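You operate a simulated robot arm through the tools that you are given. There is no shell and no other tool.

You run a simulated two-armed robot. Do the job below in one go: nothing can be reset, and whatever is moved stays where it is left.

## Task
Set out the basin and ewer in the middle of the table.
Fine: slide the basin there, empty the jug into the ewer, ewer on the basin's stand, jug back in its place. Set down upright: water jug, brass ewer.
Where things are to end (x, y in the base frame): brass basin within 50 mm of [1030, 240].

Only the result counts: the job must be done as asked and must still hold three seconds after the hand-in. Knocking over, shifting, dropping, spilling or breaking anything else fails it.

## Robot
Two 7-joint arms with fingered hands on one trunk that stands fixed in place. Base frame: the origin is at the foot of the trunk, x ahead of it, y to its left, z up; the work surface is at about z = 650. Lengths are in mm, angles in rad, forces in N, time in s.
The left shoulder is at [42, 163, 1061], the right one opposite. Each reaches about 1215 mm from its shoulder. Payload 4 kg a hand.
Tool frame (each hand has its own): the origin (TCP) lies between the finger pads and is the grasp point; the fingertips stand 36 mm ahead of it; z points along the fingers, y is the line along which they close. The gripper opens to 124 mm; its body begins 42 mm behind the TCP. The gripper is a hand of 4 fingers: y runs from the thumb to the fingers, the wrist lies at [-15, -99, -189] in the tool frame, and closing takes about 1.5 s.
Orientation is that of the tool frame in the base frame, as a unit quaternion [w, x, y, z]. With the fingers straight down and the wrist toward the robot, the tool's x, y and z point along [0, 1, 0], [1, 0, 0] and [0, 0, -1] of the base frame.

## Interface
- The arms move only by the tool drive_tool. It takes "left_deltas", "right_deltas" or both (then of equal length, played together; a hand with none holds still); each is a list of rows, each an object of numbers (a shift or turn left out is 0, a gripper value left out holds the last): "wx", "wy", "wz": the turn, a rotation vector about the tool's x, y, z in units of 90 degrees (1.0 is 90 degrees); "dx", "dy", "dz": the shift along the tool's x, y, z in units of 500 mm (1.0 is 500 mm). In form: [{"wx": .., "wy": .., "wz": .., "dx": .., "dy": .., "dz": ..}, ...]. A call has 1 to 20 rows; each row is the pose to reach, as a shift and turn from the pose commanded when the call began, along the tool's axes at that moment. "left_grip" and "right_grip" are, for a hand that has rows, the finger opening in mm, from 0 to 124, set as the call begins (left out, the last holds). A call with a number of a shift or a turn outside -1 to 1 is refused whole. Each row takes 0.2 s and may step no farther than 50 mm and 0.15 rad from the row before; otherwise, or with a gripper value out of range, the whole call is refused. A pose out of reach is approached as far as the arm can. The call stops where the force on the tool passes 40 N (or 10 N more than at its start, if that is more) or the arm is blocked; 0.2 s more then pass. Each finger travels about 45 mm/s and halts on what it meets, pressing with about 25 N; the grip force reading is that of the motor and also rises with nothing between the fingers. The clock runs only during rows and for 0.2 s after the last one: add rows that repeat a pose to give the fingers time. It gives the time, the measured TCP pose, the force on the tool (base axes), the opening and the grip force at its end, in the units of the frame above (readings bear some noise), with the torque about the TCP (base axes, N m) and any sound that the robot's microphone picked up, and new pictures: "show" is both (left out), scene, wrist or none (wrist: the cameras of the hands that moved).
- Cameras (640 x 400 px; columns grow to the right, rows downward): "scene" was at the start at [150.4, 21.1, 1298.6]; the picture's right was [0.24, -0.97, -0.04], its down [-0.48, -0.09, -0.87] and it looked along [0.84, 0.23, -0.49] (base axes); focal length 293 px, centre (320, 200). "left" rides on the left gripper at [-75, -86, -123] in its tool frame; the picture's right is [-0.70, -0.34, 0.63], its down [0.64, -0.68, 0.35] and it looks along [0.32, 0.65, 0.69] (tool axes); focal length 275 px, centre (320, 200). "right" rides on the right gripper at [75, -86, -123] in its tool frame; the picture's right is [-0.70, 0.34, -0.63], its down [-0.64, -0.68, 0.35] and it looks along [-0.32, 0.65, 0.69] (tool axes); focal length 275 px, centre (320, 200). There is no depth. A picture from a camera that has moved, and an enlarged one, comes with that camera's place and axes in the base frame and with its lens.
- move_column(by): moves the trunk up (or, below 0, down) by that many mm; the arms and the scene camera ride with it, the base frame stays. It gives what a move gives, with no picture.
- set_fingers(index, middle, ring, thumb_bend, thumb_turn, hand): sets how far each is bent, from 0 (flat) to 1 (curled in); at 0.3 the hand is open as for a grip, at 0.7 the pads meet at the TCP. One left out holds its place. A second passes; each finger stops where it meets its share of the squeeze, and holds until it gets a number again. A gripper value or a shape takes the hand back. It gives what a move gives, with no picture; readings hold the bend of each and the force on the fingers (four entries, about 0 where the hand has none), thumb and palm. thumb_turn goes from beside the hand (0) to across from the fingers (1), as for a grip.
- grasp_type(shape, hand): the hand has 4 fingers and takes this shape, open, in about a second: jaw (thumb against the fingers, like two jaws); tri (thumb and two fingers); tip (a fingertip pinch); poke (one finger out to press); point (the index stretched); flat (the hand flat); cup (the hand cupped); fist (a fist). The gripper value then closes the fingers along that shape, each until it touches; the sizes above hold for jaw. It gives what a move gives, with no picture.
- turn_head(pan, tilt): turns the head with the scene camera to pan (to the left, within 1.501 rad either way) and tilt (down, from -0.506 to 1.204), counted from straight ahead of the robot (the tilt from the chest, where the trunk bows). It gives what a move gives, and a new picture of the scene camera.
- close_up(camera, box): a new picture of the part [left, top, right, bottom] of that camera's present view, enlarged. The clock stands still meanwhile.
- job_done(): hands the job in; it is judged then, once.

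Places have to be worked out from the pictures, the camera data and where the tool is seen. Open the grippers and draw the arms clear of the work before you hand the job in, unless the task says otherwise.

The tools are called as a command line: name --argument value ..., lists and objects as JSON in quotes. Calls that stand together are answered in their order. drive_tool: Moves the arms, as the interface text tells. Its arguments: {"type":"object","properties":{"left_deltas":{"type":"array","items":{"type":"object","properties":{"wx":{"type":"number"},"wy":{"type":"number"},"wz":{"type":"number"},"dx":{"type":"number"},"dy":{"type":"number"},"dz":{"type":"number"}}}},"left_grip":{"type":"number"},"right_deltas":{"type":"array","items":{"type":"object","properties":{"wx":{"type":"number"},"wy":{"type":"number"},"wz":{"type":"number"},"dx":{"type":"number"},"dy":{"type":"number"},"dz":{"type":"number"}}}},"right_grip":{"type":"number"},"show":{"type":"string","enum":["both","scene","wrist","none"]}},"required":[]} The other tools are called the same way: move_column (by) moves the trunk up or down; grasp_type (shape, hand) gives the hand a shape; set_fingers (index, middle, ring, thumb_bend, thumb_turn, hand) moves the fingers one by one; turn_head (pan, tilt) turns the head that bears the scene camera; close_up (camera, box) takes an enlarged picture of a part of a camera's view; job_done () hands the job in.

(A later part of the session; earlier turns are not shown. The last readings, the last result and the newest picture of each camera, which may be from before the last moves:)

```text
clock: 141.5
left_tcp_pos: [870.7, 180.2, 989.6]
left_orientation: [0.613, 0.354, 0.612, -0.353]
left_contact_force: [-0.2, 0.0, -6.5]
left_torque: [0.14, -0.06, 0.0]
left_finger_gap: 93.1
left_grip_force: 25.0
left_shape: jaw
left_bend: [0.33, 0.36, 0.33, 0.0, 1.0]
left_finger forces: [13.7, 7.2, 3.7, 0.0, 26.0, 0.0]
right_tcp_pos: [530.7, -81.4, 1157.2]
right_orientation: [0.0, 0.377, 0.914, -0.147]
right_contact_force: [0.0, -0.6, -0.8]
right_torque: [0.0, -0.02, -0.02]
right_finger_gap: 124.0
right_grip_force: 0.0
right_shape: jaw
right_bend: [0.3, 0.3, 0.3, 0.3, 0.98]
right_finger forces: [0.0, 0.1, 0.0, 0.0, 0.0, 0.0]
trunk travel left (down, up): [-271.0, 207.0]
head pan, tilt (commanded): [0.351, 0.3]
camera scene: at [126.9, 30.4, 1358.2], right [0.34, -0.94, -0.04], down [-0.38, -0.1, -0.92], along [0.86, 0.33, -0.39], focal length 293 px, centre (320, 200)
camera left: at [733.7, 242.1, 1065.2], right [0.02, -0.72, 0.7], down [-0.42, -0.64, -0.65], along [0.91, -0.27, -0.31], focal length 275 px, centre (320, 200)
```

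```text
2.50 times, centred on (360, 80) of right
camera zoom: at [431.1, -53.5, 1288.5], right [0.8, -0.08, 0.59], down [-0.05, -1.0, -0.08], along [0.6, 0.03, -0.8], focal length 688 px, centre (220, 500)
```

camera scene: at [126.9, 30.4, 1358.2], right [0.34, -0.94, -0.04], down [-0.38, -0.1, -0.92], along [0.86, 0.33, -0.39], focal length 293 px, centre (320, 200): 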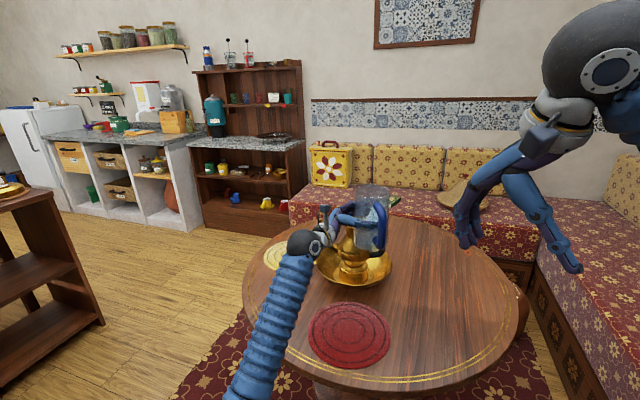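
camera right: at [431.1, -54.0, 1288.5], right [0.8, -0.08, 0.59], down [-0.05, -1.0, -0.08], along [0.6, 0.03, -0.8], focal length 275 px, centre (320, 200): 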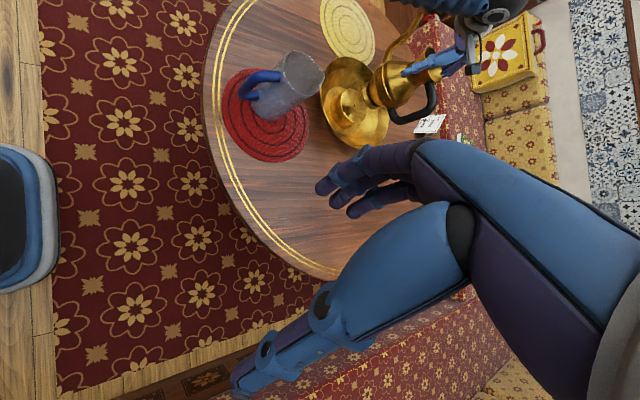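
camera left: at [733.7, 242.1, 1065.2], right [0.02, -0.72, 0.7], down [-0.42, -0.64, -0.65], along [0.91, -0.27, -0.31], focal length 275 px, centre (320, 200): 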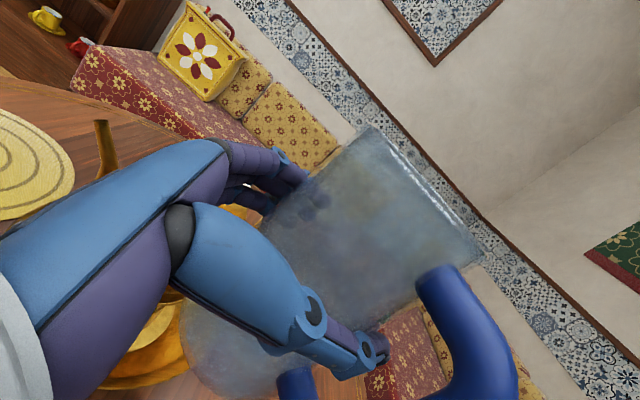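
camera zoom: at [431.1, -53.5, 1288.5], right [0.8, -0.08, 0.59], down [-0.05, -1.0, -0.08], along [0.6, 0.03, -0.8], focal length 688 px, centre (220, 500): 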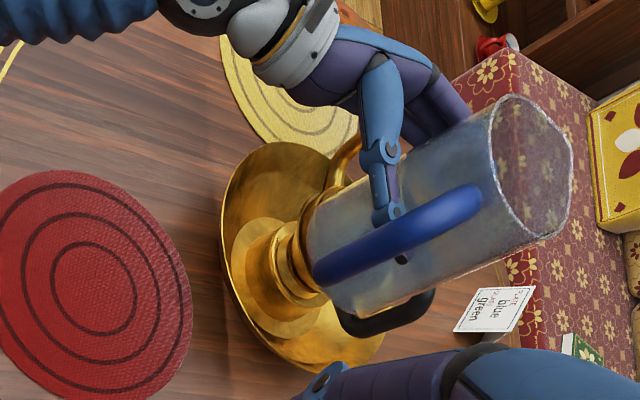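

The jug occludes the ewer from the right camera, so I move and turn the right hand to get a side view of the pour from the right, staying well clear of the left hand.

drive_tool --right_deltas '[{"dx": -0.06, "dy": 0.035, "dz": 0.008, "wx": -0.005, "wy": -0.0124, "wz": -0.0444}, {"dx": -0.121, "dy": 0.07, "dz": 0.015, "wx": -0.01, "wy": -0.0247, "wz": -0.0888}, {"dx": -0.182, "dy": 0.106, "dz": 0.023, "wx": -0.0153, "wy": -0.0371, "wz": -0.1331}, {"dx": -0.242, "dy": 0.141, "dz": 0.03, "wx": -0.0204, "wy": -0.0495, "wz": -0.1775}, {"dx": -0.303, "dy": 0.176, "dz": 0.038, "wx": -0.0255, "wy": -0.0618, "wz": -0.2219}, {"dx": -0.363, "dy": 0.211, "dz": 0.0456, "wx": -0.0306, "wy": -0.0742, "wz": -0.2663}, {"dx": -0.363, "dy": 0.211, "dz": 0.0456, "wx": -0.0306, "wy": -0.0742, "wz": -0.2663}]' --show "wrist"

close_up --camera "right" --box '[280, 0, 520, 200]'

```text
clock: 143.1
left_tcp_pos: [869.4, 180.4, 989.7]
left_orientation: [0.613, 0.354, 0.612, -0.353]
left_contact_force: [0.3, -0.3, -6.0]
left_torque: [0.14, -0.06, 0.0]
left_finger_gap: 93.3
left_grip_force: 25.2
left_shape: jaw
left_bend: [0.33, 0.36, 0.33, 0.0, 1.0]
left_finger forces: [13.8, 7.2, 3.7, 0.1, 25.9, 0.1]
right_tcp_pos: [641.0, -114.8, 1138.8]
right_orientation: [0.018, 0.263, 0.954, -0.144]
right_contact_force: [-0.4, -0.3, 0.4]
right_torque: [0.0, 0.0, -0.04]
right_finger_gap: 124.3
right_grip_force: 0.0
right_shape: jaw
right_bend: [0.3, 0.3, 0.3, 0.3, 0.98]
right_finger forces: [0.1, 0.0, 0.0, 0.0, 0.0, 0.0]
right hand out of reach, approached as far as the arm can: row 4, 5, 6, 7
trunk travel left (down, up): [-271.0, 207.0]
head pan, tilt (commanded): [0.351, 0.3]
camera right: at [539.0, -112.4, 1272.0], right [0.8, 0.11, 0.59], down [0.19, -0.98, -0.08], along [0.57, 0.18, -0.8], focal length 275 px, centre (320, 200)
```

right: 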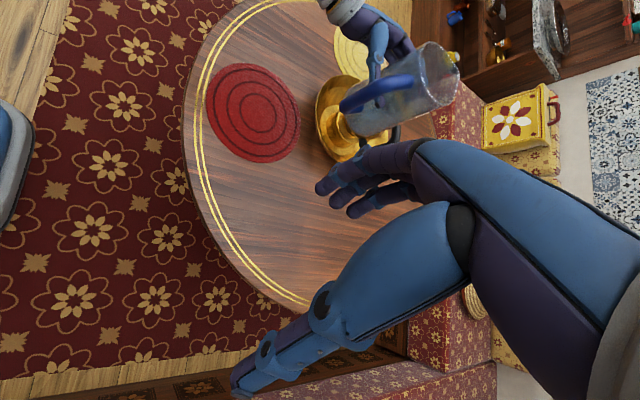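

```text
2.00 times, centred on (400, 100) of right
camera zoom: at [539.0, -112.4, 1272.0], right [0.8, 0.11, 0.59], down [0.19, -0.98, -0.08], along [0.57, 0.18, -0.8], focal length 551 px, centre (160, 400)
```

zoom: 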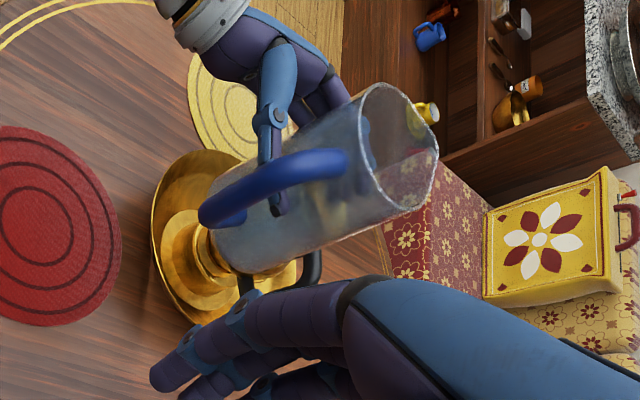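

A useful side view from the right isn't reachable, but the left wrist camera itself will look at the spout and the ewer's mouth from the side once tilted. I tilt the jug to 55° here (well below the pouring angle).

drive_tool --left_deltas '[{"wz": -0.03}, {"wz": -0.08}, {"wz": -0.14}, {"wz": -0.2}, {"wz": -0.27}, {"wz": -0.34}, {"wz": -0.41}, {"wz": -0.48}, {"wz": -0.54}, {"wz": -0.585}, {"wz": -0.611}, {"wz": -0.611}]' --show "both"

close_up --camera "scene" --box '[310, 150, 430, 300]'

```text
clock: 145.7
left_tcp_pos: [870.8, 181.1, 989.4]
left_orientation: [0.381, 0.031, 0.706, -0.596]
left_contact_force: [0.2, 0.4, -5.9]
left_torque: [0.19, -0.12, 0.02]
left_finger_gap: 93.4
left_grip_force: 24.9
left_shape: jaw
left_bend: [0.33, 0.36, 0.33, 0.0, 1.0]
left_finger forces: [15.9, 8.6, 3.6, 0.0, 24.8, 0.0]
right_tcp_pos: [641.7, -115.5, 1139.1]
right_orientation: [0.018, 0.263, 0.954, -0.145]
right_contact_force: [0.1, -0.3, -0.3]
right_torque: [0.03, 0.01, -0.02]
right_finger_gap: 123.9
right_grip_force: 0.0
right_shape: jaw
right_bend: [0.3, 0.3, 0.3, 0.3, 0.98]
right_finger forces: [0.0, 0.1, 0.0, 0.1, 0.1, 0.1]
trunk travel left (down, up): [-271.0, 207.0]
head pan, tilt (commanded): [0.351, 0.3]
camera scene: at [126.9, 30.2, 1358.2], right [0.34, -0.94, -0.04], down [-0.38, -0.1, -0.92], along [0.86, 0.33, -0.39], focal length 293 px, centre (320, 200)
camera left: at [818.6, 292.2, 1103.3], right [0.64, -0.36, 0.68], down [-0.62, -0.76, 0.19], along [0.45, -0.54, -0.71], focal length 275 px, centre (320, 200)
```

scene: 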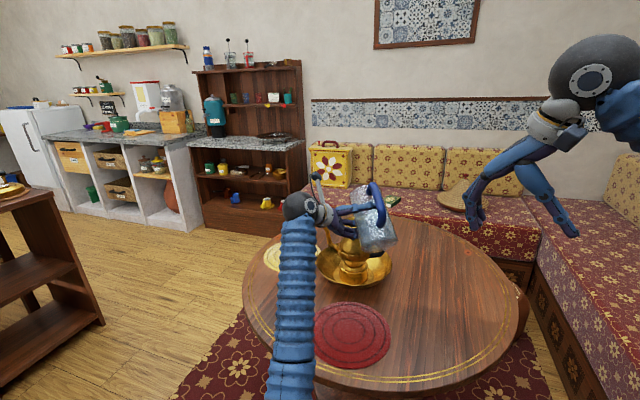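
left: 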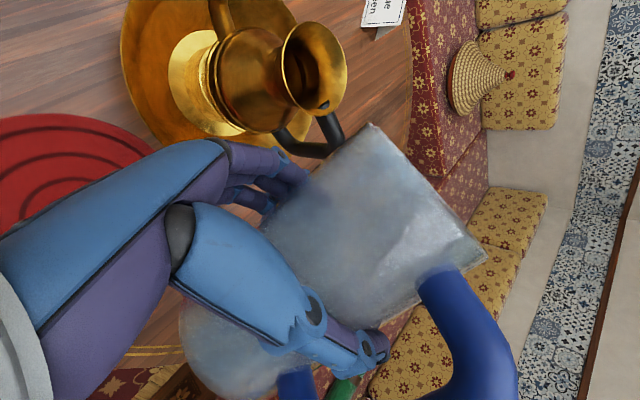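

```text
2.67 times, centred on (370, 225) of scene
camera zoom: at [126.9, 30.2, 1358.2], right [0.34, -0.94, -0.04], down [-0.38, -0.1, -0.92], along [0.86, 0.33, -0.39], focal length 782 px, centre (187, 133)
```

zoom: 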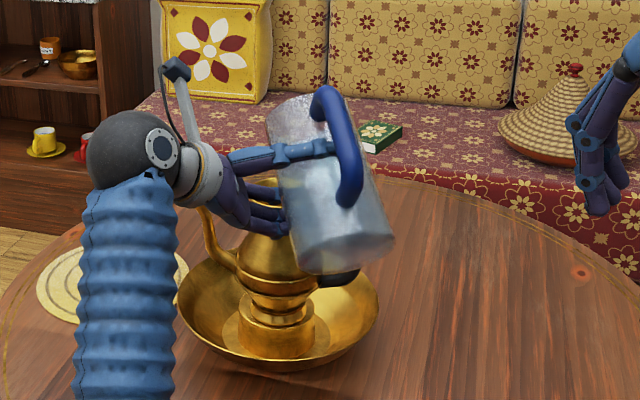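

This view is ideal: the ewer's mouth computes to about (1016, 245.5) and the spout tip lies in the same vertical plane, 64 mm short of the mouth's centre and about 94 mm above the rim. I advance 45 mm and lower 50 mm, still at 55°.

drive_tool --left_deltas '[{"dx": -0.003, "dy": 0.025}, {"dx": -0.006, "dy": 0.055}, {"dx": -0.01, "dy": 0.085}, {"dx": -0.013, "dy": 0.112}, {"dx": -0.016, "dy": 0.1336}, {"dx": -0.016, "dy": 0.1336}]' --show "wrist"

close_up --camera "left" --box '[200, 20, 520, 280]'

close_up --camera "scene" --box '[310, 150, 430, 300]'

```text
clock: 147.1
left_tcp_pos: [909.9, 203.3, 941.2]
left_orientation: [0.38, 0.032, 0.707, -0.596]
left_contact_force: [0.1, 0.3, -6.8]
left_torque: [0.2, -0.12, 0.01]
left_finger_gap: 93.2
left_grip_force: 25.4
left_shape: jaw
left_bend: [0.33, 0.36, 0.33, 0.0, 1.0]
left_finger forces: [15.8, 8.4, 3.7, 0.1, 24.8, 0.0]
right_tcp_pos: [641.5, -116.1, 1140.1]
right_orientation: [0.018, 0.263, 0.954, -0.145]
right_contact_force: [0.7, -0.2, 0.6]
right_torque: [0.0, -0.03, 0.01]
right_finger_gap: 124.2
right_grip_force: 0.0
right_shape: jaw
right_bend: [0.3, 0.3, 0.3, 0.3, 0.98]
right_finger forces: [0.1, 0.0, 0.0, 0.1, 0.0, 0.0]
trunk travel left (down, up): [-271.0, 207.0]
head pan, tilt (commanded): [0.351, 0.3]
camera left: at [858.2, 313.8, 1053.8], right [0.64, -0.36, 0.68], down [-0.62, -0.76, 0.19], along [0.45, -0.54, -0.71], focal length 275 px, centre (320, 200)
```

left: 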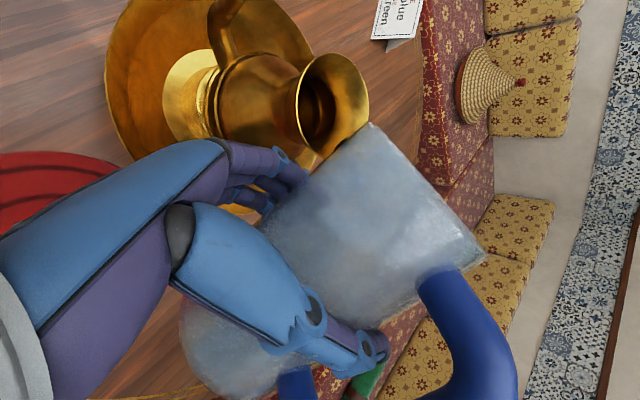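

```text
1.54 times, centred on (360, 150) of left
camera zoom: at [858.2, 313.8, 1053.8], right [0.64, -0.36, 0.68], down [-0.62, -0.76, 0.19], along [0.45, -0.54, -0.71], focal length 424 px, centre (258, 277)
```

zoom: 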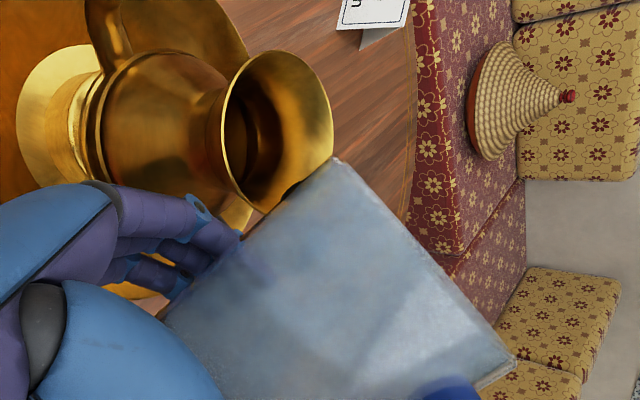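

```text
2.67 times, centred on (370, 225) of scene
camera zoom: at [126.8, 30.1, 1358.3], right [0.34, -0.94, -0.04], down [-0.38, -0.1, -0.92], along [0.86, 0.33, -0.39], focal length 782 px, centre (187, 133)
```

zoom: 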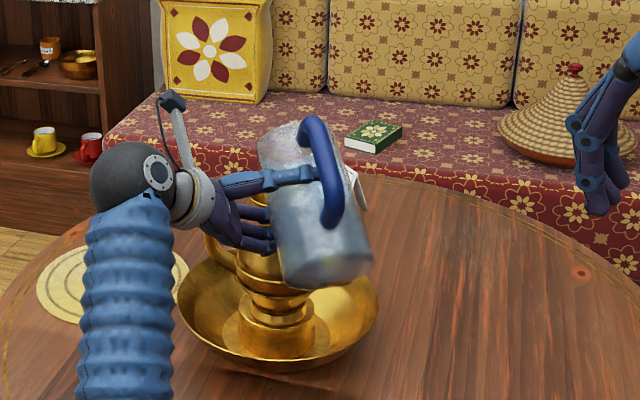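

The spout tip is now about 19 mm short of the mouth's centre and 44 mm above the rim, laterally in line. I tilt to 66° while bringing the tip to about 12 mm before the centre and 25 mm above the rim.

drive_tool --left_deltas '[{"dx": -0.003, "dy": 0.004, "wz": -0.025}, {"dx": -0.006, "dy": 0.008, "wz": -0.05}, {"dx": -0.01, "dy": 0.012, "wz": -0.075}, {"dx": -0.013, "dy": 0.016, "wz": -0.1}, {"dx": -0.0165, "dy": 0.02, "wz": -0.1233}, {"dx": -0.0165, "dy": 0.02, "wz": -0.1233}]' --show "none"

close_up --camera "left" --box '[200, 20, 520, 280]'

close_up --camera "scene" --box '[310, 150, 430, 300]'

```text
clock: 148.5
left_tcp_pos: [921.6, 209.7, 936.3]
left_orientation: [0.321, -0.036, 0.706, -0.63]
left_contact_force: [0.5, 0.6, -6.4]
left_torque: [0.13, -0.1, 0.0]
left_finger_gap: 93.6
left_grip_force: 25.4
left_shape: jaw
left_bend: [0.33, 0.36, 0.33, 0.0, 1.0]
left_finger forces: [16.2, 8.6, 3.5, 0.1, 24.6, 0.0]
right_tcp_pos: [640.1, -114.1, 1139.0]
right_orientation: [0.018, 0.264, 0.953, -0.145]
right_contact_force: [0.1, 0.7, 0.7]
right_torque: [-0.01, -0.01, 0.02]
right_finger_gap: 124.1
right_grip_force: 0.1
right_shape: jaw
right_bend: [0.3, 0.3, 0.3, 0.3, 0.98]
right_finger forces: [0.0, 0.1, 0.1, 0.0, 0.0, 0.1]
trunk travel left (down, up): [-271.0, 207.0]
head pan, tilt (commanded): [0.351, 0.3]
```

```text
1.54 times, centred on (360, 150) of left
camera zoom: at [887.3, 331.5, 1045.8], right [0.75, -0.3, 0.59], down [-0.58, -0.73, 0.36], along [0.32, -0.61, -0.72], focal length 424 px, centre (258, 277)
```

zoom: 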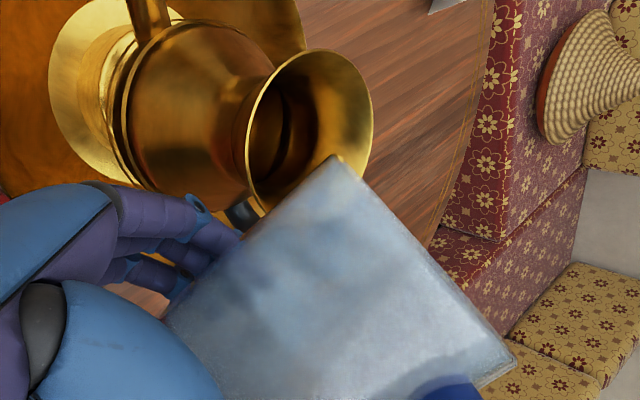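

```text
2.67 times, centred on (370, 225) of scene
camera zoom: at [126.9, 30.2, 1358.2], right [0.34, -0.94, -0.04], down [-0.38, -0.1, -0.92], along [0.86, 0.33, -0.39], focal length 782 px, centre (187, 133)
```

zoom: 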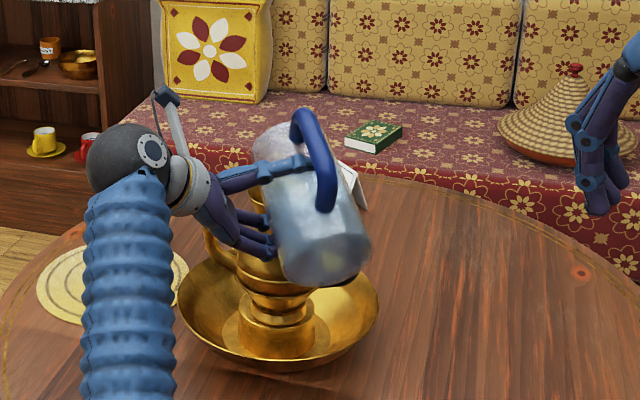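

The tip is now about 10 mm before the mouth's centre, 20 mm above the rim and laterally centred. I begin the slow pour, 1° per step up to 74°, keeping the tip fixed.

drive_tool --left_deltas '[{"dx": -0.0024, "dy": -0.0024, "wz": -0.0111}, {"dx": -0.0048, "dy": -0.0049, "wz": -0.0222}, {"dx": -0.0072, "dy": -0.0073, "wz": -0.0333}, {"dx": -0.0096, "dy": -0.0097, "wz": -0.0444}, {"dx": -0.0122, "dy": -0.0119, "wz": -0.0556}, {"dx": -0.0148, "dy": -0.0141, "wz": -0.0667}, {"dx": -0.0173, "dy": -0.0163, "wz": -0.0778}, {"dx": -0.0199, "dy": -0.0185, "wz": -0.0889}]' --show "none"

close_up --camera "left" --box '[200, 20, 520, 280]'

close_up --camera "scene" --box '[310, 150, 430, 300]'

```text
clock: 150.3
left_tcp_pos: [925.4, 211.3, 948.1]
left_orientation: [0.277, -0.086, 0.702, -0.651]
left_contact_force: [-0.2, 0.7, -5.8]
left_torque: [0.16, -0.06, 0.0]
left_finger_gap: 93.5
left_grip_force: 24.9
left_shape: jaw
left_bend: [0.33, 0.36, 0.33, 0.0, 1.0]
left_finger forces: [16.4, 8.6, 3.4, 0.1, 24.4, 0.0]
right_tcp_pos: [641.6, -113.6, 1138.7]
right_orientation: [0.018, 0.264, 0.953, -0.146]
right_contact_force: [0.3, -0.7, -0.3]
right_torque: [0.03, -0.01, -0.01]
right_finger_gap: 123.8
right_grip_force: 0.0
right_shape: jaw
right_bend: [0.3, 0.3, 0.3, 0.3, 0.98]
right_finger forces: [0.0, 0.0, 0.0, 0.0, 0.1, 0.0]
trunk travel left (down, up): [-271.0, 207.0]
head pan, tilt (commanded): [0.351, 0.3]
```

```text
1.54 times, centred on (360, 150) of left
camera zoom: at [904.9, 341.3, 1052.1], right [0.82, -0.26, 0.52], down [-0.53, -0.7, 0.48], along [0.24, -0.66, -0.71], focal length 424 px, centre (258, 277)
```

zoom: 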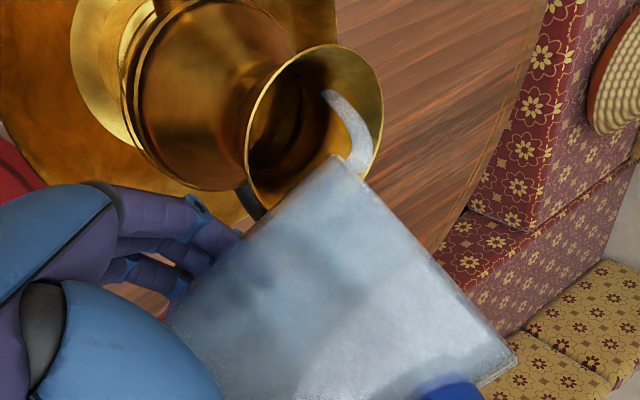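

```text
2.67 times, centred on (370, 225) of scene
camera zoom: at [127.0, 30.2, 1358.2], right [0.34, -0.94, -0.04], down [-0.38, -0.1, -0.92], along [0.86, 0.33, -0.39], focal length 782 px, centre (187, 133)
```

zoom: 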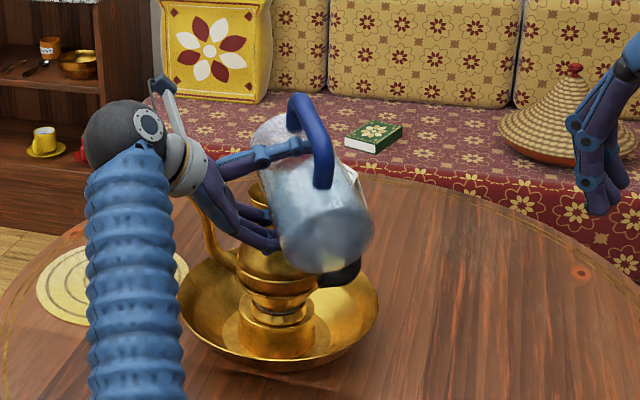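

Water is streaming into the ewer's mouth. The stream starts slightly to the right of centre, so I shift the jug 10 mm left and 5 mm back while holding the tilt.

drive_tool --left_deltas '[{"dx": 0.0032, "dy": -0.001, "dz": -0.007}, {"dx": 0.0064, "dy": -0.002, "dz": -0.014}, {"dx": 0.0096, "dy": -0.0028, "dz": -0.02}]' --show "none"

close_up --camera "left" --box '[200, 20, 520, 280]'

close_up --camera "scene" --box '[310, 170, 400, 270]'

```text
clock: 151.1
left_tcp_pos: [916.2, 217.4, 947.8]
left_orientation: [0.276, -0.086, 0.702, -0.651]
left_contact_force: [-0.7, 0.9, -4.9]
left_torque: [0.14, -0.08, 0.04]
left_finger_gap: 93.4
left_grip_force: 24.6
left_shape: jaw
left_bend: [0.33, 0.36, 0.33, 0.0, 1.0]
left_finger forces: [16.3, 8.5, 3.5, 0.0, 24.6, 0.1]
right_tcp_pos: [641.8, -114.4, 1138.2]
right_orientation: [0.018, 0.263, 0.953, -0.146]
right_contact_force: [0.2, -0.1, -0.6]
right_torque: [0.01, -0.02, 0.01]
right_finger_gap: 124.2
right_grip_force: 0.1
right_shape: jaw
right_bend: [0.3, 0.3, 0.3, 0.3, 0.98]
right_finger forces: [0.1, 0.1, 0.0, 0.0, 0.0, 0.0]
trunk travel left (down, up): [-271.0, 207.0]
head pan, tilt (commanded): [0.351, 0.3]
```

```text
1.54 times, centred on (360, 150) of left
camera zoom: at [895.2, 347.2, 1052.4], right [0.82, -0.26, 0.52], down [-0.53, -0.7, 0.48], along [0.24, -0.66, -0.71], focal length 424 px, centre (258, 277)
```

zoom: 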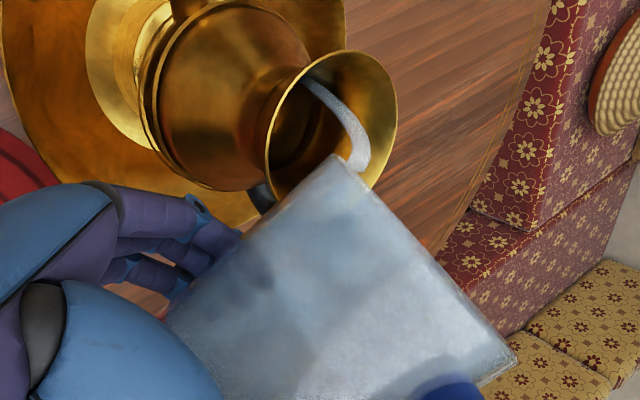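

```text
4.00 times, centred on (355, 220) of scene
camera zoom: at [126.9, 30.2, 1358.2], right [0.34, -0.94, -0.04], down [-0.38, -0.1, -0.92], along [0.86, 0.33, -0.39], focal length 1173 px, centre (180, 120)
```

zoom: 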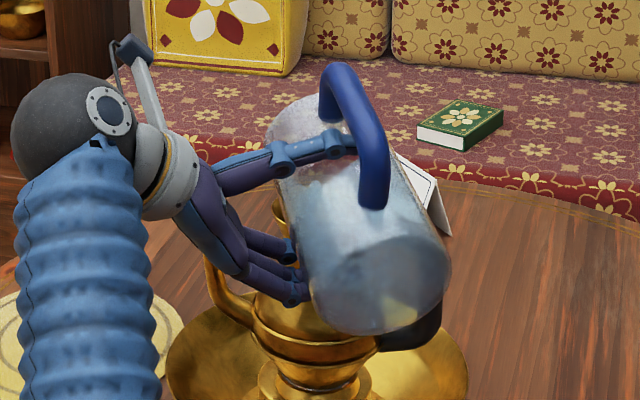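

The stream now falls through the middle of the mouth, and the jug is already about 130 g lighter. I continue tilting slowly to 80°.

drive_tool --left_deltas '[{"dx": -0.0018, "dy": -0.0018, "wz": -0.0083}, {"dx": -0.0036, "dy": -0.0036, "wz": -0.0167}, {"dx": -0.0054, "dy": -0.0055, "wz": -0.025}, {"dx": -0.0072, "dy": -0.0073, "wz": -0.0333}, {"dx": -0.009, "dy": -0.0091, "wz": -0.0417}, {"dx": -0.0108, "dy": -0.0109, "wz": -0.05}, {"dx": -0.0127, "dy": -0.0126, "wz": -0.0583}, {"dx": -0.0146, "dy": -0.0143, "wz": -0.0667}]' --show "none"

close_up --camera "left" --box '[200, 20, 520, 280]'

close_up --camera "scene" --box '[310, 170, 410, 290]'

```text
clock: 152.9
left_tcp_pos: [919.3, 220.2, 957.7]
left_orientation: [0.242, -0.122, 0.697, -0.665]
left_contact_force: [-0.8, -0.4, -4.6]
left_torque: [0.15, -0.04, 0.01]
left_finger_gap: 93.4
left_grip_force: 25.3
left_shape: jaw
left_bend: [0.33, 0.36, 0.33, 0.0, 1.0]
left_finger forces: [16.3, 8.2, 3.0, 0.0, 24.7, 0.0]
right_tcp_pos: [640.8, -114.8, 1140.1]
right_orientation: [0.017, 0.263, 0.954, -0.146]
right_contact_force: [0.1, -0.6, 0.3]
right_torque: [0.0, 0.02, 0.04]
right_finger_gap: 124.0
right_grip_force: 0.0
right_shape: jaw
right_bend: [0.3, 0.3, 0.3, 0.3, 0.98]
right_finger forces: [0.0, 0.0, 0.0, 0.1, 0.0, 0.1]
trunk travel left (down, up): [-271.0, 207.0]
head pan, tilt (commanded): [0.351, 0.3]
```

```text
1.54 times, centred on (360, 150) of left
camera zoom: at [908.3, 355.0, 1055.9], right [0.86, -0.24, 0.45], down [-0.48, -0.68, 0.56], along [0.17, -0.7, -0.69], focal length 424 px, centre (258, 277)
```

zoom: 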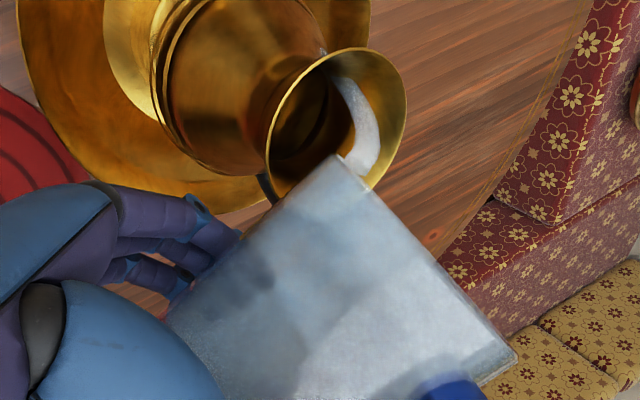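

```text
3.33 times, centred on (360, 230) of scene
camera zoom: at [126.8, 30.1, 1358.2], right [0.34, -0.94, -0.04], down [-0.38, -0.1, -0.92], along [0.86, 0.33, -0.39], focal length 978 px, centre (187, 100)
```

zoom: 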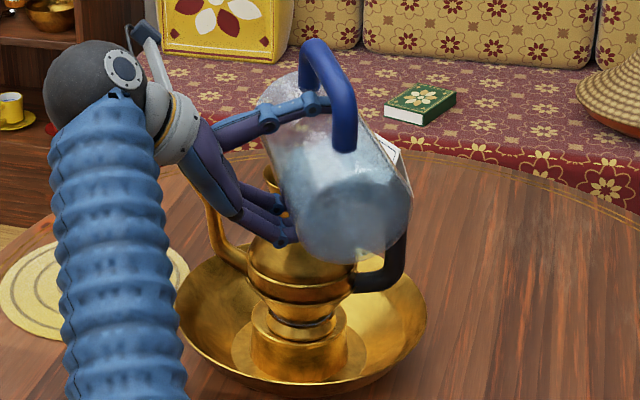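

The stream is wider now. I zoom in tightly on the mouth to make sure nothing misses.

close_up --camera "left" --box '[310, 30, 420, 140]'

close_up --camera "right" --box '[300, 20, 480, 180]'

```text
3.64 times, centred on (365, 85) of left
camera zoom: at [908.3, 355.0, 1055.9], right [0.86, -0.24, 0.45], down [-0.48, -0.68, 0.56], along [0.17, -0.7, -0.69], focal length 1001 px, centre (156, 618)
```

zoom: 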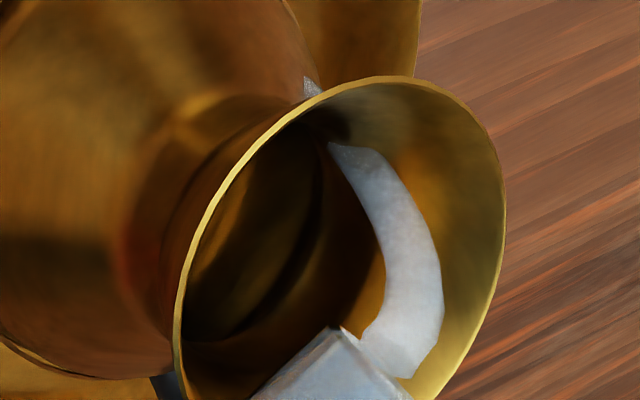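

```text
2.50 times, centred on (390, 100) of right
camera zoom: at [538.8, -112.4, 1272.1], right [0.8, 0.11, 0.59], down [0.19, -0.98, -0.08], along [0.57, 0.18, -0.8], focal length 688 px, centre (145, 450)
```

zoom: 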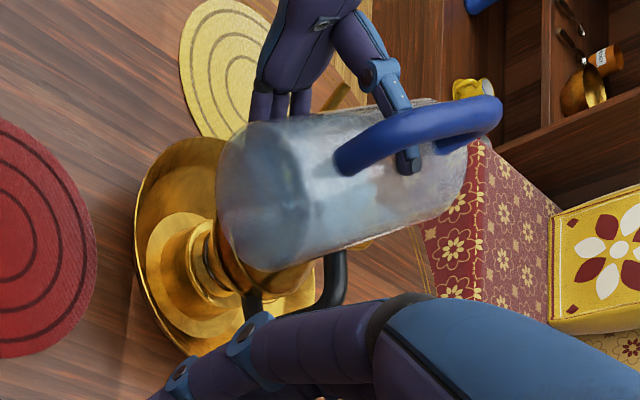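

Working out the arc in 3D, the stream leaves the lip at about 0.3 m/s and crosses the rim plane only about 8–10 mm from the mouth's centre, so it is captured well. I continue slowly to 88°, nudging 4 mm left.

drive_tool --left_deltas '[{"dx": -0.0019, "dy": -0.0019, "dz": -0.002, "wz": -0.0089}, {"dx": -0.0039, "dy": -0.0039, "dz": -0.004, "wz": -0.0178}, {"dx": -0.0058, "dy": -0.0058, "dz": -0.006, "wz": -0.0267}, {"dx": -0.0078, "dy": -0.0078, "dz": -0.008, "wz": -0.0355}, {"dx": -0.0097, "dy": -0.0097, "dz": -0.008, "wz": -0.0444}, {"dx": -0.0117, "dy": -0.0115, "dz": -0.008, "wz": -0.0533}, {"dx": -0.0137, "dy": -0.0133, "dz": -0.008, "wz": -0.0622}, {"dx": -0.0157, "dy": -0.0151, "dz": -0.008, "wz": -0.0711}, {"dx": -0.0178, "dy": -0.0169, "dz": -0.008, "wz": -0.08}, {"dx": -0.0198, "dy": -0.0187, "dz": -0.008, "wz": -0.0889}]' --show "none"

close_up --camera "left" --box '[290, 10, 430, 150]'

close_up --camera "scene" --box '[310, 170, 410, 290]'

```text
clock: 155.1
left_tcp_pos: [925.1, 227.5, 969.0]
left_orientation: [0.194, -0.17, 0.686, -0.68]
left_contact_force: [-0.5, -0.7, -3.0]
left_torque: [0.04, -0.06, 0.02]
left_finger_gap: 93.2
left_grip_force: 25.3
left_shape: jaw
left_bend: [0.33, 0.36, 0.33, 0.0, 0.99]
left_finger forces: [16.0, 7.6, 3.1, 0.1, 24.9, 0.0]
right_tcp_pos: [640.9, -114.4, 1139.9]
right_orientation: [0.018, 0.264, 0.953, -0.146]
right_contact_force: [0.6, -0.3, 0.2]
right_torque: [-0.04, 0.0, 0.01]
right_finger_gap: 124.0
right_grip_force: 0.1
right_shape: jaw
right_bend: [0.3, 0.3, 0.3, 0.3, 0.98]
right_finger forces: [0.0, 0.1, 0.0, 0.1, 0.0, 0.1]
trunk travel left (down, up): [-271.0, 207.0]
head pan, tilt (commanded): [0.351, 0.3]
```

```text
2.86 times, centred on (360, 80) of left
camera zoom: at [924.8, 369.0, 1057.8], right [0.91, -0.21, 0.36], down [-0.41, -0.63, 0.66], along [0.09, -0.75, -0.66], focal length 786 px, centre (206, 543)
```

zoom: 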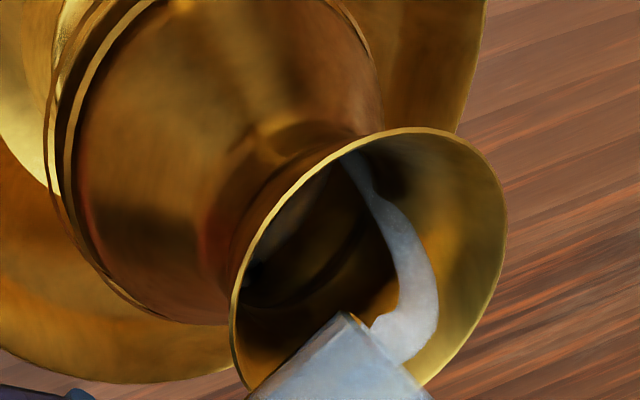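

```text
3.33 times, centred on (360, 230) of scene
camera zoom: at [126.7, 30.1, 1358.3], right [0.34, -0.94, -0.04], down [-0.38, -0.1, -0.92], along [0.86, 0.33, -0.39], focal length 978 px, centre (187, 100)
```

zoom: 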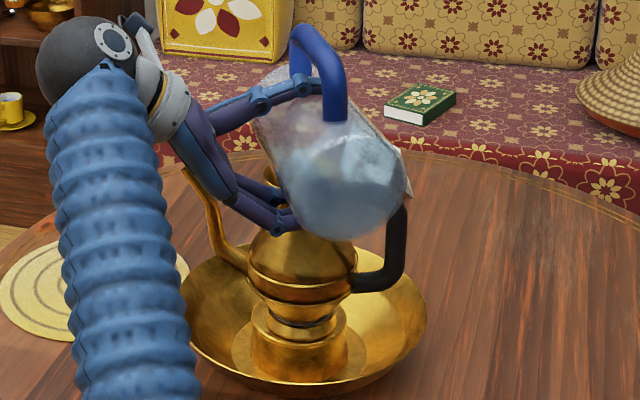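

The stream lands well inside the mouth and the load is down to about 3 N. I continue to 96°.

drive_tool --left_deltas '[{"dx": -0.0024, "dy": -0.0024, "wz": -0.0111}, {"dx": -0.0048, "dy": -0.0049, "wz": -0.0222}, {"dx": -0.0071, "dy": -0.0073, "wz": -0.0333}, {"dx": -0.0095, "dy": -0.0097, "wz": -0.0444}, {"dx": -0.0121, "dy": -0.0119, "wz": -0.0556}, {"dx": -0.0147, "dy": -0.0141, "wz": -0.0667}, {"dx": -0.0173, "dy": -0.0163, "wz": -0.0778}, {"dx": -0.0199, "dy": -0.0185, "wz": -0.0889}]' --show "none"

close_up --camera "left" --box '[290, 10, 430, 150]'

close_up --camera "scene" --box '[310, 170, 410, 290]'

```text
clock: 156.9
left_tcp_pos: [933.1, 233.4, 977.7]
left_orientation: [-0.147, 0.219, -0.672, 0.692]
left_contact_force: [0.5, -1.3, -3.1]
left_torque: [0.07, -0.04, 0.02]
left_finger_gap: 93.1
left_grip_force: 24.6
left_shape: jaw
left_bend: [0.33, 0.36, 0.33, 0.0, 0.99]
left_finger forces: [15.9, 7.3, 3.2, 0.1, 24.9, 0.0]
right_tcp_pos: [641.0, -115.1, 1139.3]
right_orientation: [0.018, 0.263, 0.954, -0.145]
right_contact_force: [0.5, -0.2, -0.1]
right_torque: [0.0, -0.01, -0.01]
right_finger_gap: 124.2
right_grip_force: 0.1
right_shape: jaw
right_bend: [0.3, 0.3, 0.3, 0.3, 0.98]
right_finger forces: [0.0, 0.0, 0.0, 0.0, 0.0, 0.1]
trunk travel left (down, up): [-271.0, 207.0]
head pan, tilt (commanded): [0.351, 0.3]
```

```text
2.86 times, centred on (360, 80) of left
camera zoom: at [943.5, 379.7, 1056.8], right [0.95, -0.19, 0.26], down [-0.32, -0.58, 0.75], along [0.02, -0.79, -0.61], focal length 786 px, centre (206, 543)
```

zoom: 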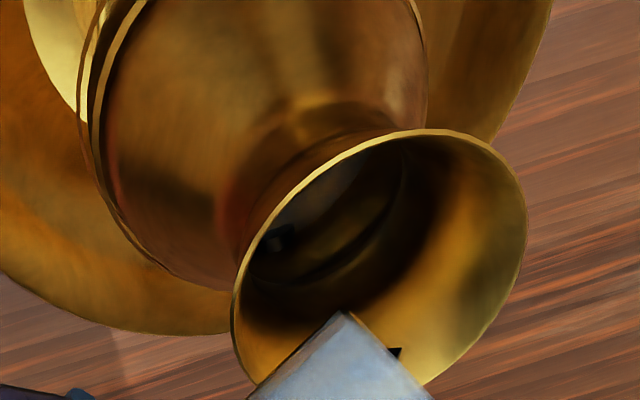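

```text
3.33 times, centred on (360, 230) of scene
camera zoom: at [126.7, 30.1, 1358.3], right [0.34, -0.94, -0.04], down [-0.38, -0.1, -0.92], along [0.86, 0.33, -0.39], focal length 978 px, centre (187, 100)
```

zoom: 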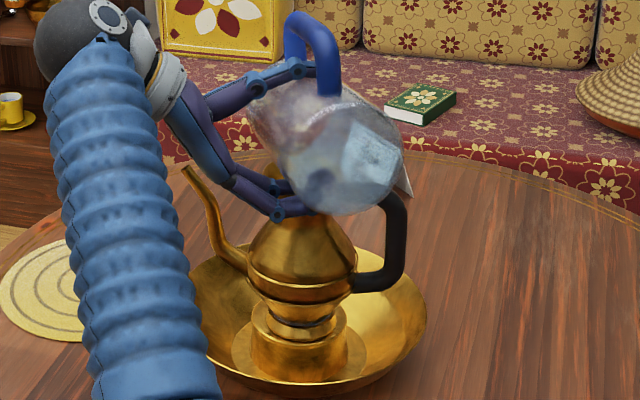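

The stream has stopped and the load is steady at about 3.1 N, so the jug looks drained. I tilt on to 108° and hold a moment to empty the last drops.

drive_tool --left_deltas '[{"dx": -0.0024, "dy": -0.0024, "wz": -0.0111}, {"dx": -0.0048, "dy": -0.0049, "wz": -0.0222}, {"dx": -0.0072, "dy": -0.0073, "wz": -0.0333}, {"dx": -0.0096, "dy": -0.0097, "wz": -0.0444}, {"dx": -0.0147, "dy": -0.0142, "wz": -0.0667}, {"dx": -0.0198, "dy": -0.0186, "wz": -0.0889}, {"dx": -0.0252, "dy": -0.0228, "wz": -0.1111}, {"dx": -0.0306, "dy": -0.0269, "wz": -0.1333}, {"dx": -0.0306, "dy": -0.0269, "wz": -0.1333}, {"dx": -0.0306, "dy": -0.0269, "wz": -0.1333}, {"dx": -0.0306, "dy": -0.0269, "wz": -0.1333}, {"dx": -0.0306, "dy": -0.0269, "wz": -0.1333}, {"dx": -0.0306, "dy": -0.0269, "wz": -0.1333}, {"dx": -0.0306, "dy": -0.0269, "wz": -0.1333}]' --show "none"

close_up --camera "left" --box '[270, 0, 520, 200]'

close_up --camera "scene" --box '[310, 170, 410, 290]'

close_up --camera "right" --box '[300, 0, 480, 160]'

```text
clock: 159.9
left_tcp_pos: [948.1, 240.5, 990.1]
left_orientation: [-0.074, 0.288, -0.646, 0.703]
left_contact_force: [0.0, -0.2, -3.4]
left_torque: [0.06, -0.01, -0.01]
left_finger_gap: 93.2
left_grip_force: 25.2
left_shape: jaw
left_bend: [0.33, 0.36, 0.33, 0.0, 0.99]
left_finger forces: [15.9, 7.3, 3.2, 0.1, 24.8, 0.0]
right_tcp_pos: [641.7, -115.2, 1138.9]
right_orientation: [0.018, 0.264, 0.953, -0.145]
right_contact_force: [0.5, -0.5, 0.1]
right_torque: [-0.01, -0.01, -0.03]
right_finger_gap: 124.1
right_grip_force: 0.1
right_shape: jaw
right_bend: [0.3, 0.3, 0.3, 0.3, 0.98]
right_finger forces: [0.0, 0.0, 0.0, 0.0, 0.0, 0.1]
trunk travel left (down, up): [-271.0, 207.0]
head pan, tilt (commanded): [0.351, 0.3]
```

```text
2.00 times, centred on (395, 100) of left
camera zoom: at [970.4, 395.1, 1049.0], right [0.98, -0.17, 0.11], down [-0.18, -0.5, 0.85], along [-0.09, -0.85, -0.52], focal length 551 px, centre (170, 400)
```

zoom: 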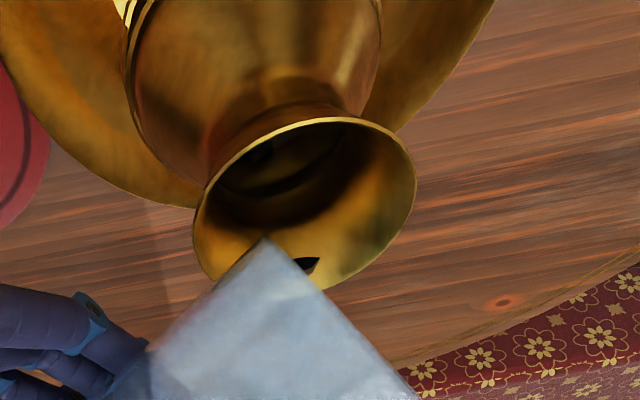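

```text
3.33 times, centred on (360, 230) of scene
camera zoom: at [126.8, 30.2, 1358.2], right [0.34, -0.94, -0.04], down [-0.38, -0.1, -0.92], along [0.86, 0.33, -0.39], focal length 978 px, centre (187, 100)
```

zoom: 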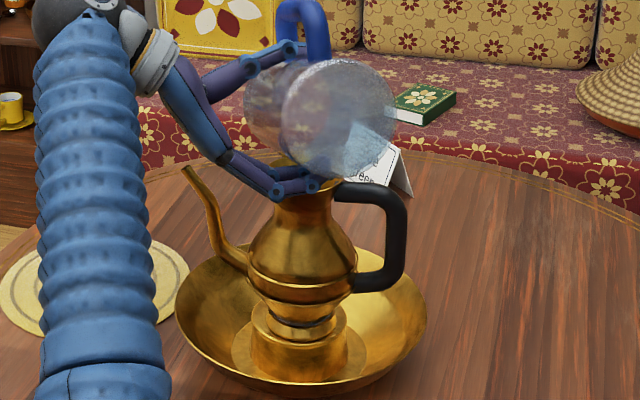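

```text
2.50 times, centred on (390, 80) of right
camera zoom: at [538.8, -112.3, 1272.1], right [0.8, 0.11, 0.59], down [0.19, -0.98, -0.08], along [0.57, 0.18, -0.8], focal length 688 px, centre (145, 500)
```

zoom: 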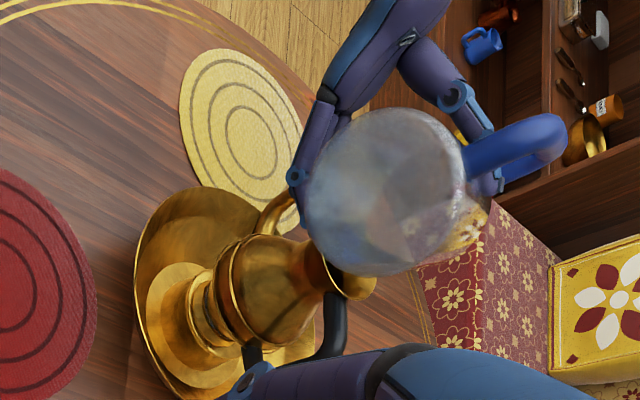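

The jug is empty (steady at about 3.2 N; the pale patch is the card seen through the glass). I tilt it back with the lip kept above the mouth, rising slightly.

drive_tool --left_deltas '[{"dx": 0.01, "dy": 0.006, "wz": 0.0444}, {"dx": 0.02, "dy": 0.0117, "wz": 0.0889}, {"dx": 0.03, "dy": 0.0217, "wz": 0.1444}, {"dx": 0.04, "dy": 0.0317, "wz": 0.2}, {"dx": 0.0473, "dy": 0.0429, "wz": 0.2556}, {"dx": 0.0545, "dy": 0.0541, "wz": 0.3111}, {"dx": 0.0574, "dy": 0.0708, "wz": 0.3667}, {"dx": 0.0603, "dy": 0.0875, "wz": 0.4222}, {"dx": 0.0602, "dy": 0.1045, "wz": 0.4778}, {"dx": 0.06, "dy": 0.1215, "wz": 0.5333}, {"dx": 0.06, "dy": 0.1215, "wz": 0.5333}]' --show "none"

close_up --camera "left" --box '[200, 0, 520, 280]'

close_up --camera "scene" --box '[310, 150, 430, 300]'

```text
clock: 162.3
left_tcp_pos: [906.2, 218.8, 941.8]
left_orientation: [0.353, 0.001, 0.707, -0.613]
left_contact_force: [-0.4, 0.1, -2.2]
left_torque: [0.07, -0.04, -0.03]
left_finger_gap: 93.2
left_grip_force: 25.3
left_shape: jaw
left_bend: [0.33, 0.36, 0.33, 0.0, 0.99]
left_finger forces: [15.5, 7.4, 3.5, 0.0, 25.3, 0.0]
right_tcp_pos: [641.1, -115.4, 1139.9]
right_orientation: [0.017, 0.264, 0.953, -0.145]
right_contact_force: [0.4, 0.1, 0.1]
right_torque: [0.0, -0.01, 0.02]
right_finger_gap: 124.0
right_grip_force: 0.1
right_shape: jaw
right_bend: [0.3, 0.3, 0.3, 0.3, 0.98]
right_finger forces: [0.0, 0.1, 0.0, 0.0, 0.0, 0.1]
trunk travel left (down, up): [-271.0, 207.0]
head pan, tilt (commanded): [0.351, 0.3]
```

```text
1.43 times, centred on (360, 140) of left
camera zoom: at [862.9, 333.7, 1053.9], right [0.69, -0.33, 0.64], down [-0.61, -0.75, 0.27], along [0.39, -0.57, -0.72], focal length 393 px, centre (263, 286)
```

zoom: 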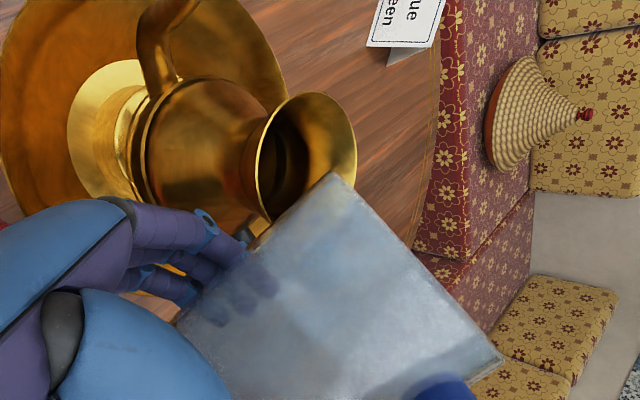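

```text
2.67 times, centred on (370, 225) of scene
camera zoom: at [126.7, 30.1, 1358.3], right [0.34, -0.94, -0.04], down [-0.38, -0.1, -0.92], along [0.86, 0.33, -0.39], focal length 782 px, centre (187, 133)
```

zoom: 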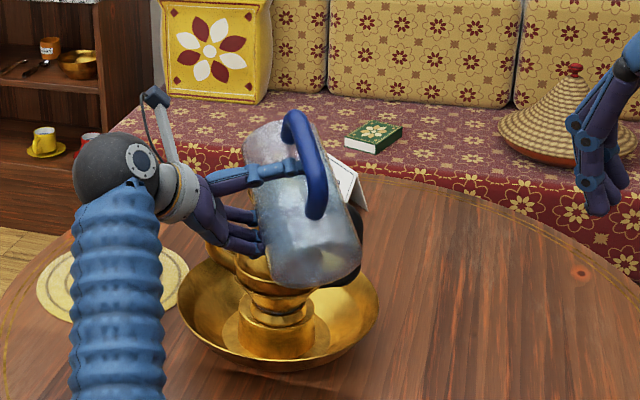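

Now I lift away from the ewer, draw back and bring the jug upright.

drive_tool --left_deltas '[{"dx": -0.02, "dy": -0.035}, {"dx": -0.04, "dy": -0.0693}, {"dx": -0.0274, "dy": -0.0824, "wz": 0.0834}, {"dx": -0.0147, "dy": -0.0955, "wz": 0.1668}, {"dx": -0.0021, "dy": -0.1086, "wz": 0.25}, {"dx": 0.0106, "dy": -0.1217, "wz": 0.3334}, {"dx": 0.0233, "dy": -0.1347, "wz": 0.4168}, {"dx": 0.0359, "dy": -0.1478, "wz": 0.5}, {"dx": 0.0486, "dy": -0.1609, "wz": 0.5836}, {"dx": 0.0612, "dy": -0.174, "wz": 0.6667}, {"dx": 0.0612, "dy": -0.174, "wz": 0.6667}]' --show "both"

close_up --camera "right" --box '[180, 0, 480, 200]'

```text
clock: 164.7
left_tcp_pos: [845.8, 181.5, 1001.0]
left_orientation: [0.612, 0.354, 0.613, -0.352]
left_contact_force: [-0.7, 0.3, -2.6]
left_torque: [0.06, -0.01, 0.01]
left_finger_gap: 93.0
left_grip_force: 24.7
left_shape: jaw
left_bend: [0.33, 0.36, 0.33, 0.0, 1.0]
left_finger forces: [14.6, 7.1, 3.4, 0.0, 26.0, 0.0]
right_tcp_pos: [640.6, -115.0, 1138.4]
right_orientation: [0.018, 0.263, 0.954, -0.145]
right_contact_force: [0.4, -0.3, 0.6]
right_torque: [0.02, -0.01, -0.02]
right_finger_gap: 123.8
right_grip_force: 0.0
right_shape: jaw
right_bend: [0.3, 0.3, 0.3, 0.3, 0.98]
right_finger forces: [0.0, 0.1, 0.0, 0.0, 0.1, 0.0]
trunk travel left (down, up): [-271.0, 207.0]
head pan, tilt (commanded): [0.351, 0.3]
camera scene: at [126.7, 29.9, 1358.3], right [0.34, -0.94, -0.04], down [-0.38, -0.1, -0.92], along [0.86, 0.33, -0.39], focal length 293 px, centre (320, 200)
camera left: at [708.5, 243.7, 1077.3], right [0.02, -0.72, 0.7], down [-0.42, -0.64, -0.65], along [0.91, -0.27, -0.31], focal length 275 px, centre (320, 200)
```

scene: 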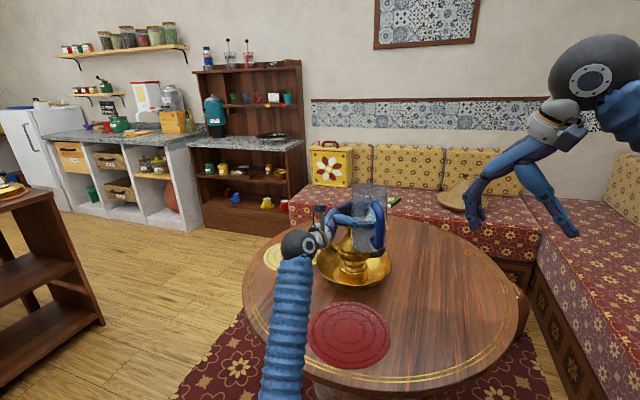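
left: 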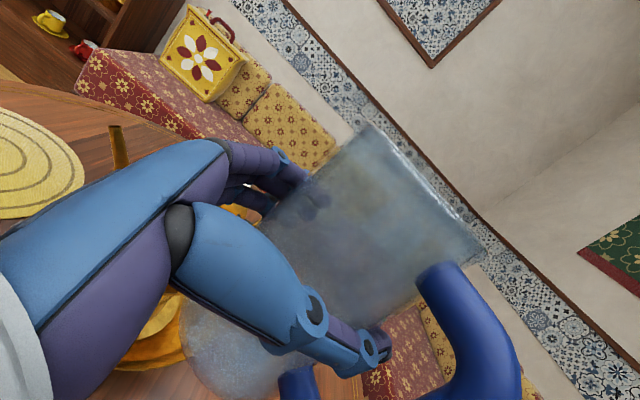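

```text
2.00 times, centred on (330, 100) of right
camera zoom: at [538.7, -112.6, 1272.1], right [0.8, 0.11, 0.59], down [0.19, -0.98, -0.08], along [0.57, 0.18, -0.8], focal length 551 px, centre (300, 400)
```

zoom: 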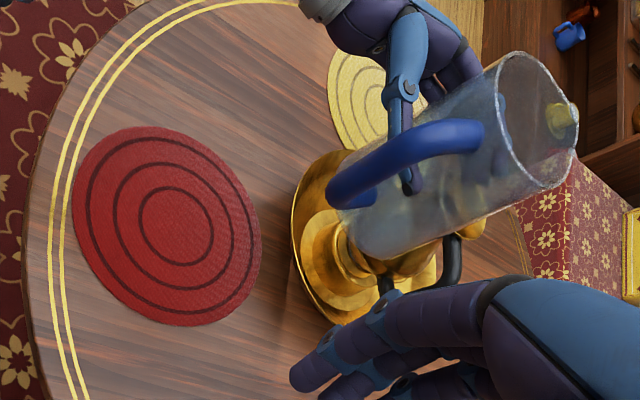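

The jug is upright in the hand and the table looks dry. I check its exact attitude in the grip before setting it back.

close_up --camera "scene" --box '[310, 170, 410, 270]'

close_up --camera "left" --box '[160, 100, 540, 400]'

```text
4.00 times, centred on (360, 220) of scene
camera zoom: at [126.7, 29.9, 1358.3], right [0.34, -0.94, -0.04], down [-0.38, -0.1, -0.92], along [0.86, 0.33, -0.39], focal length 1173 px, centre (160, 120)
```

zoom: 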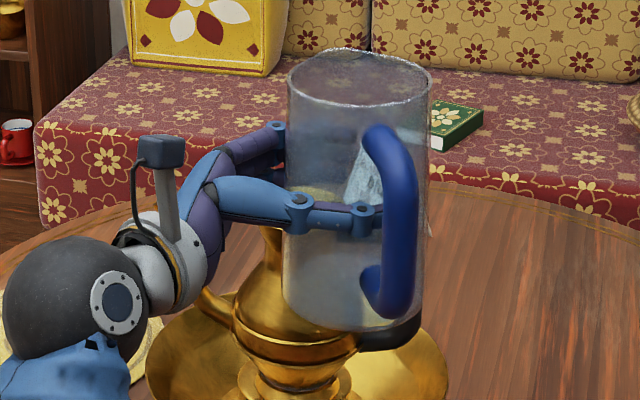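

```text
1.33 times, centred on (350, 250) of left
camera zoom: at [708.5, 243.7, 1077.3], right [0.02, -0.72, 0.7], down [-0.42, -0.64, -0.65], along [0.91, -0.27, -0.31], focal length 367 px, centre (280, 133)
```

zoom: 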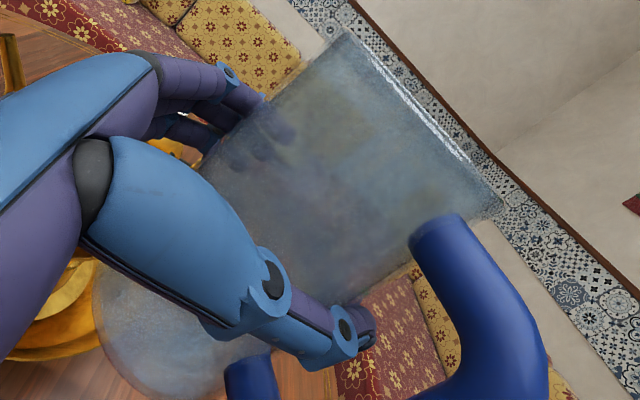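

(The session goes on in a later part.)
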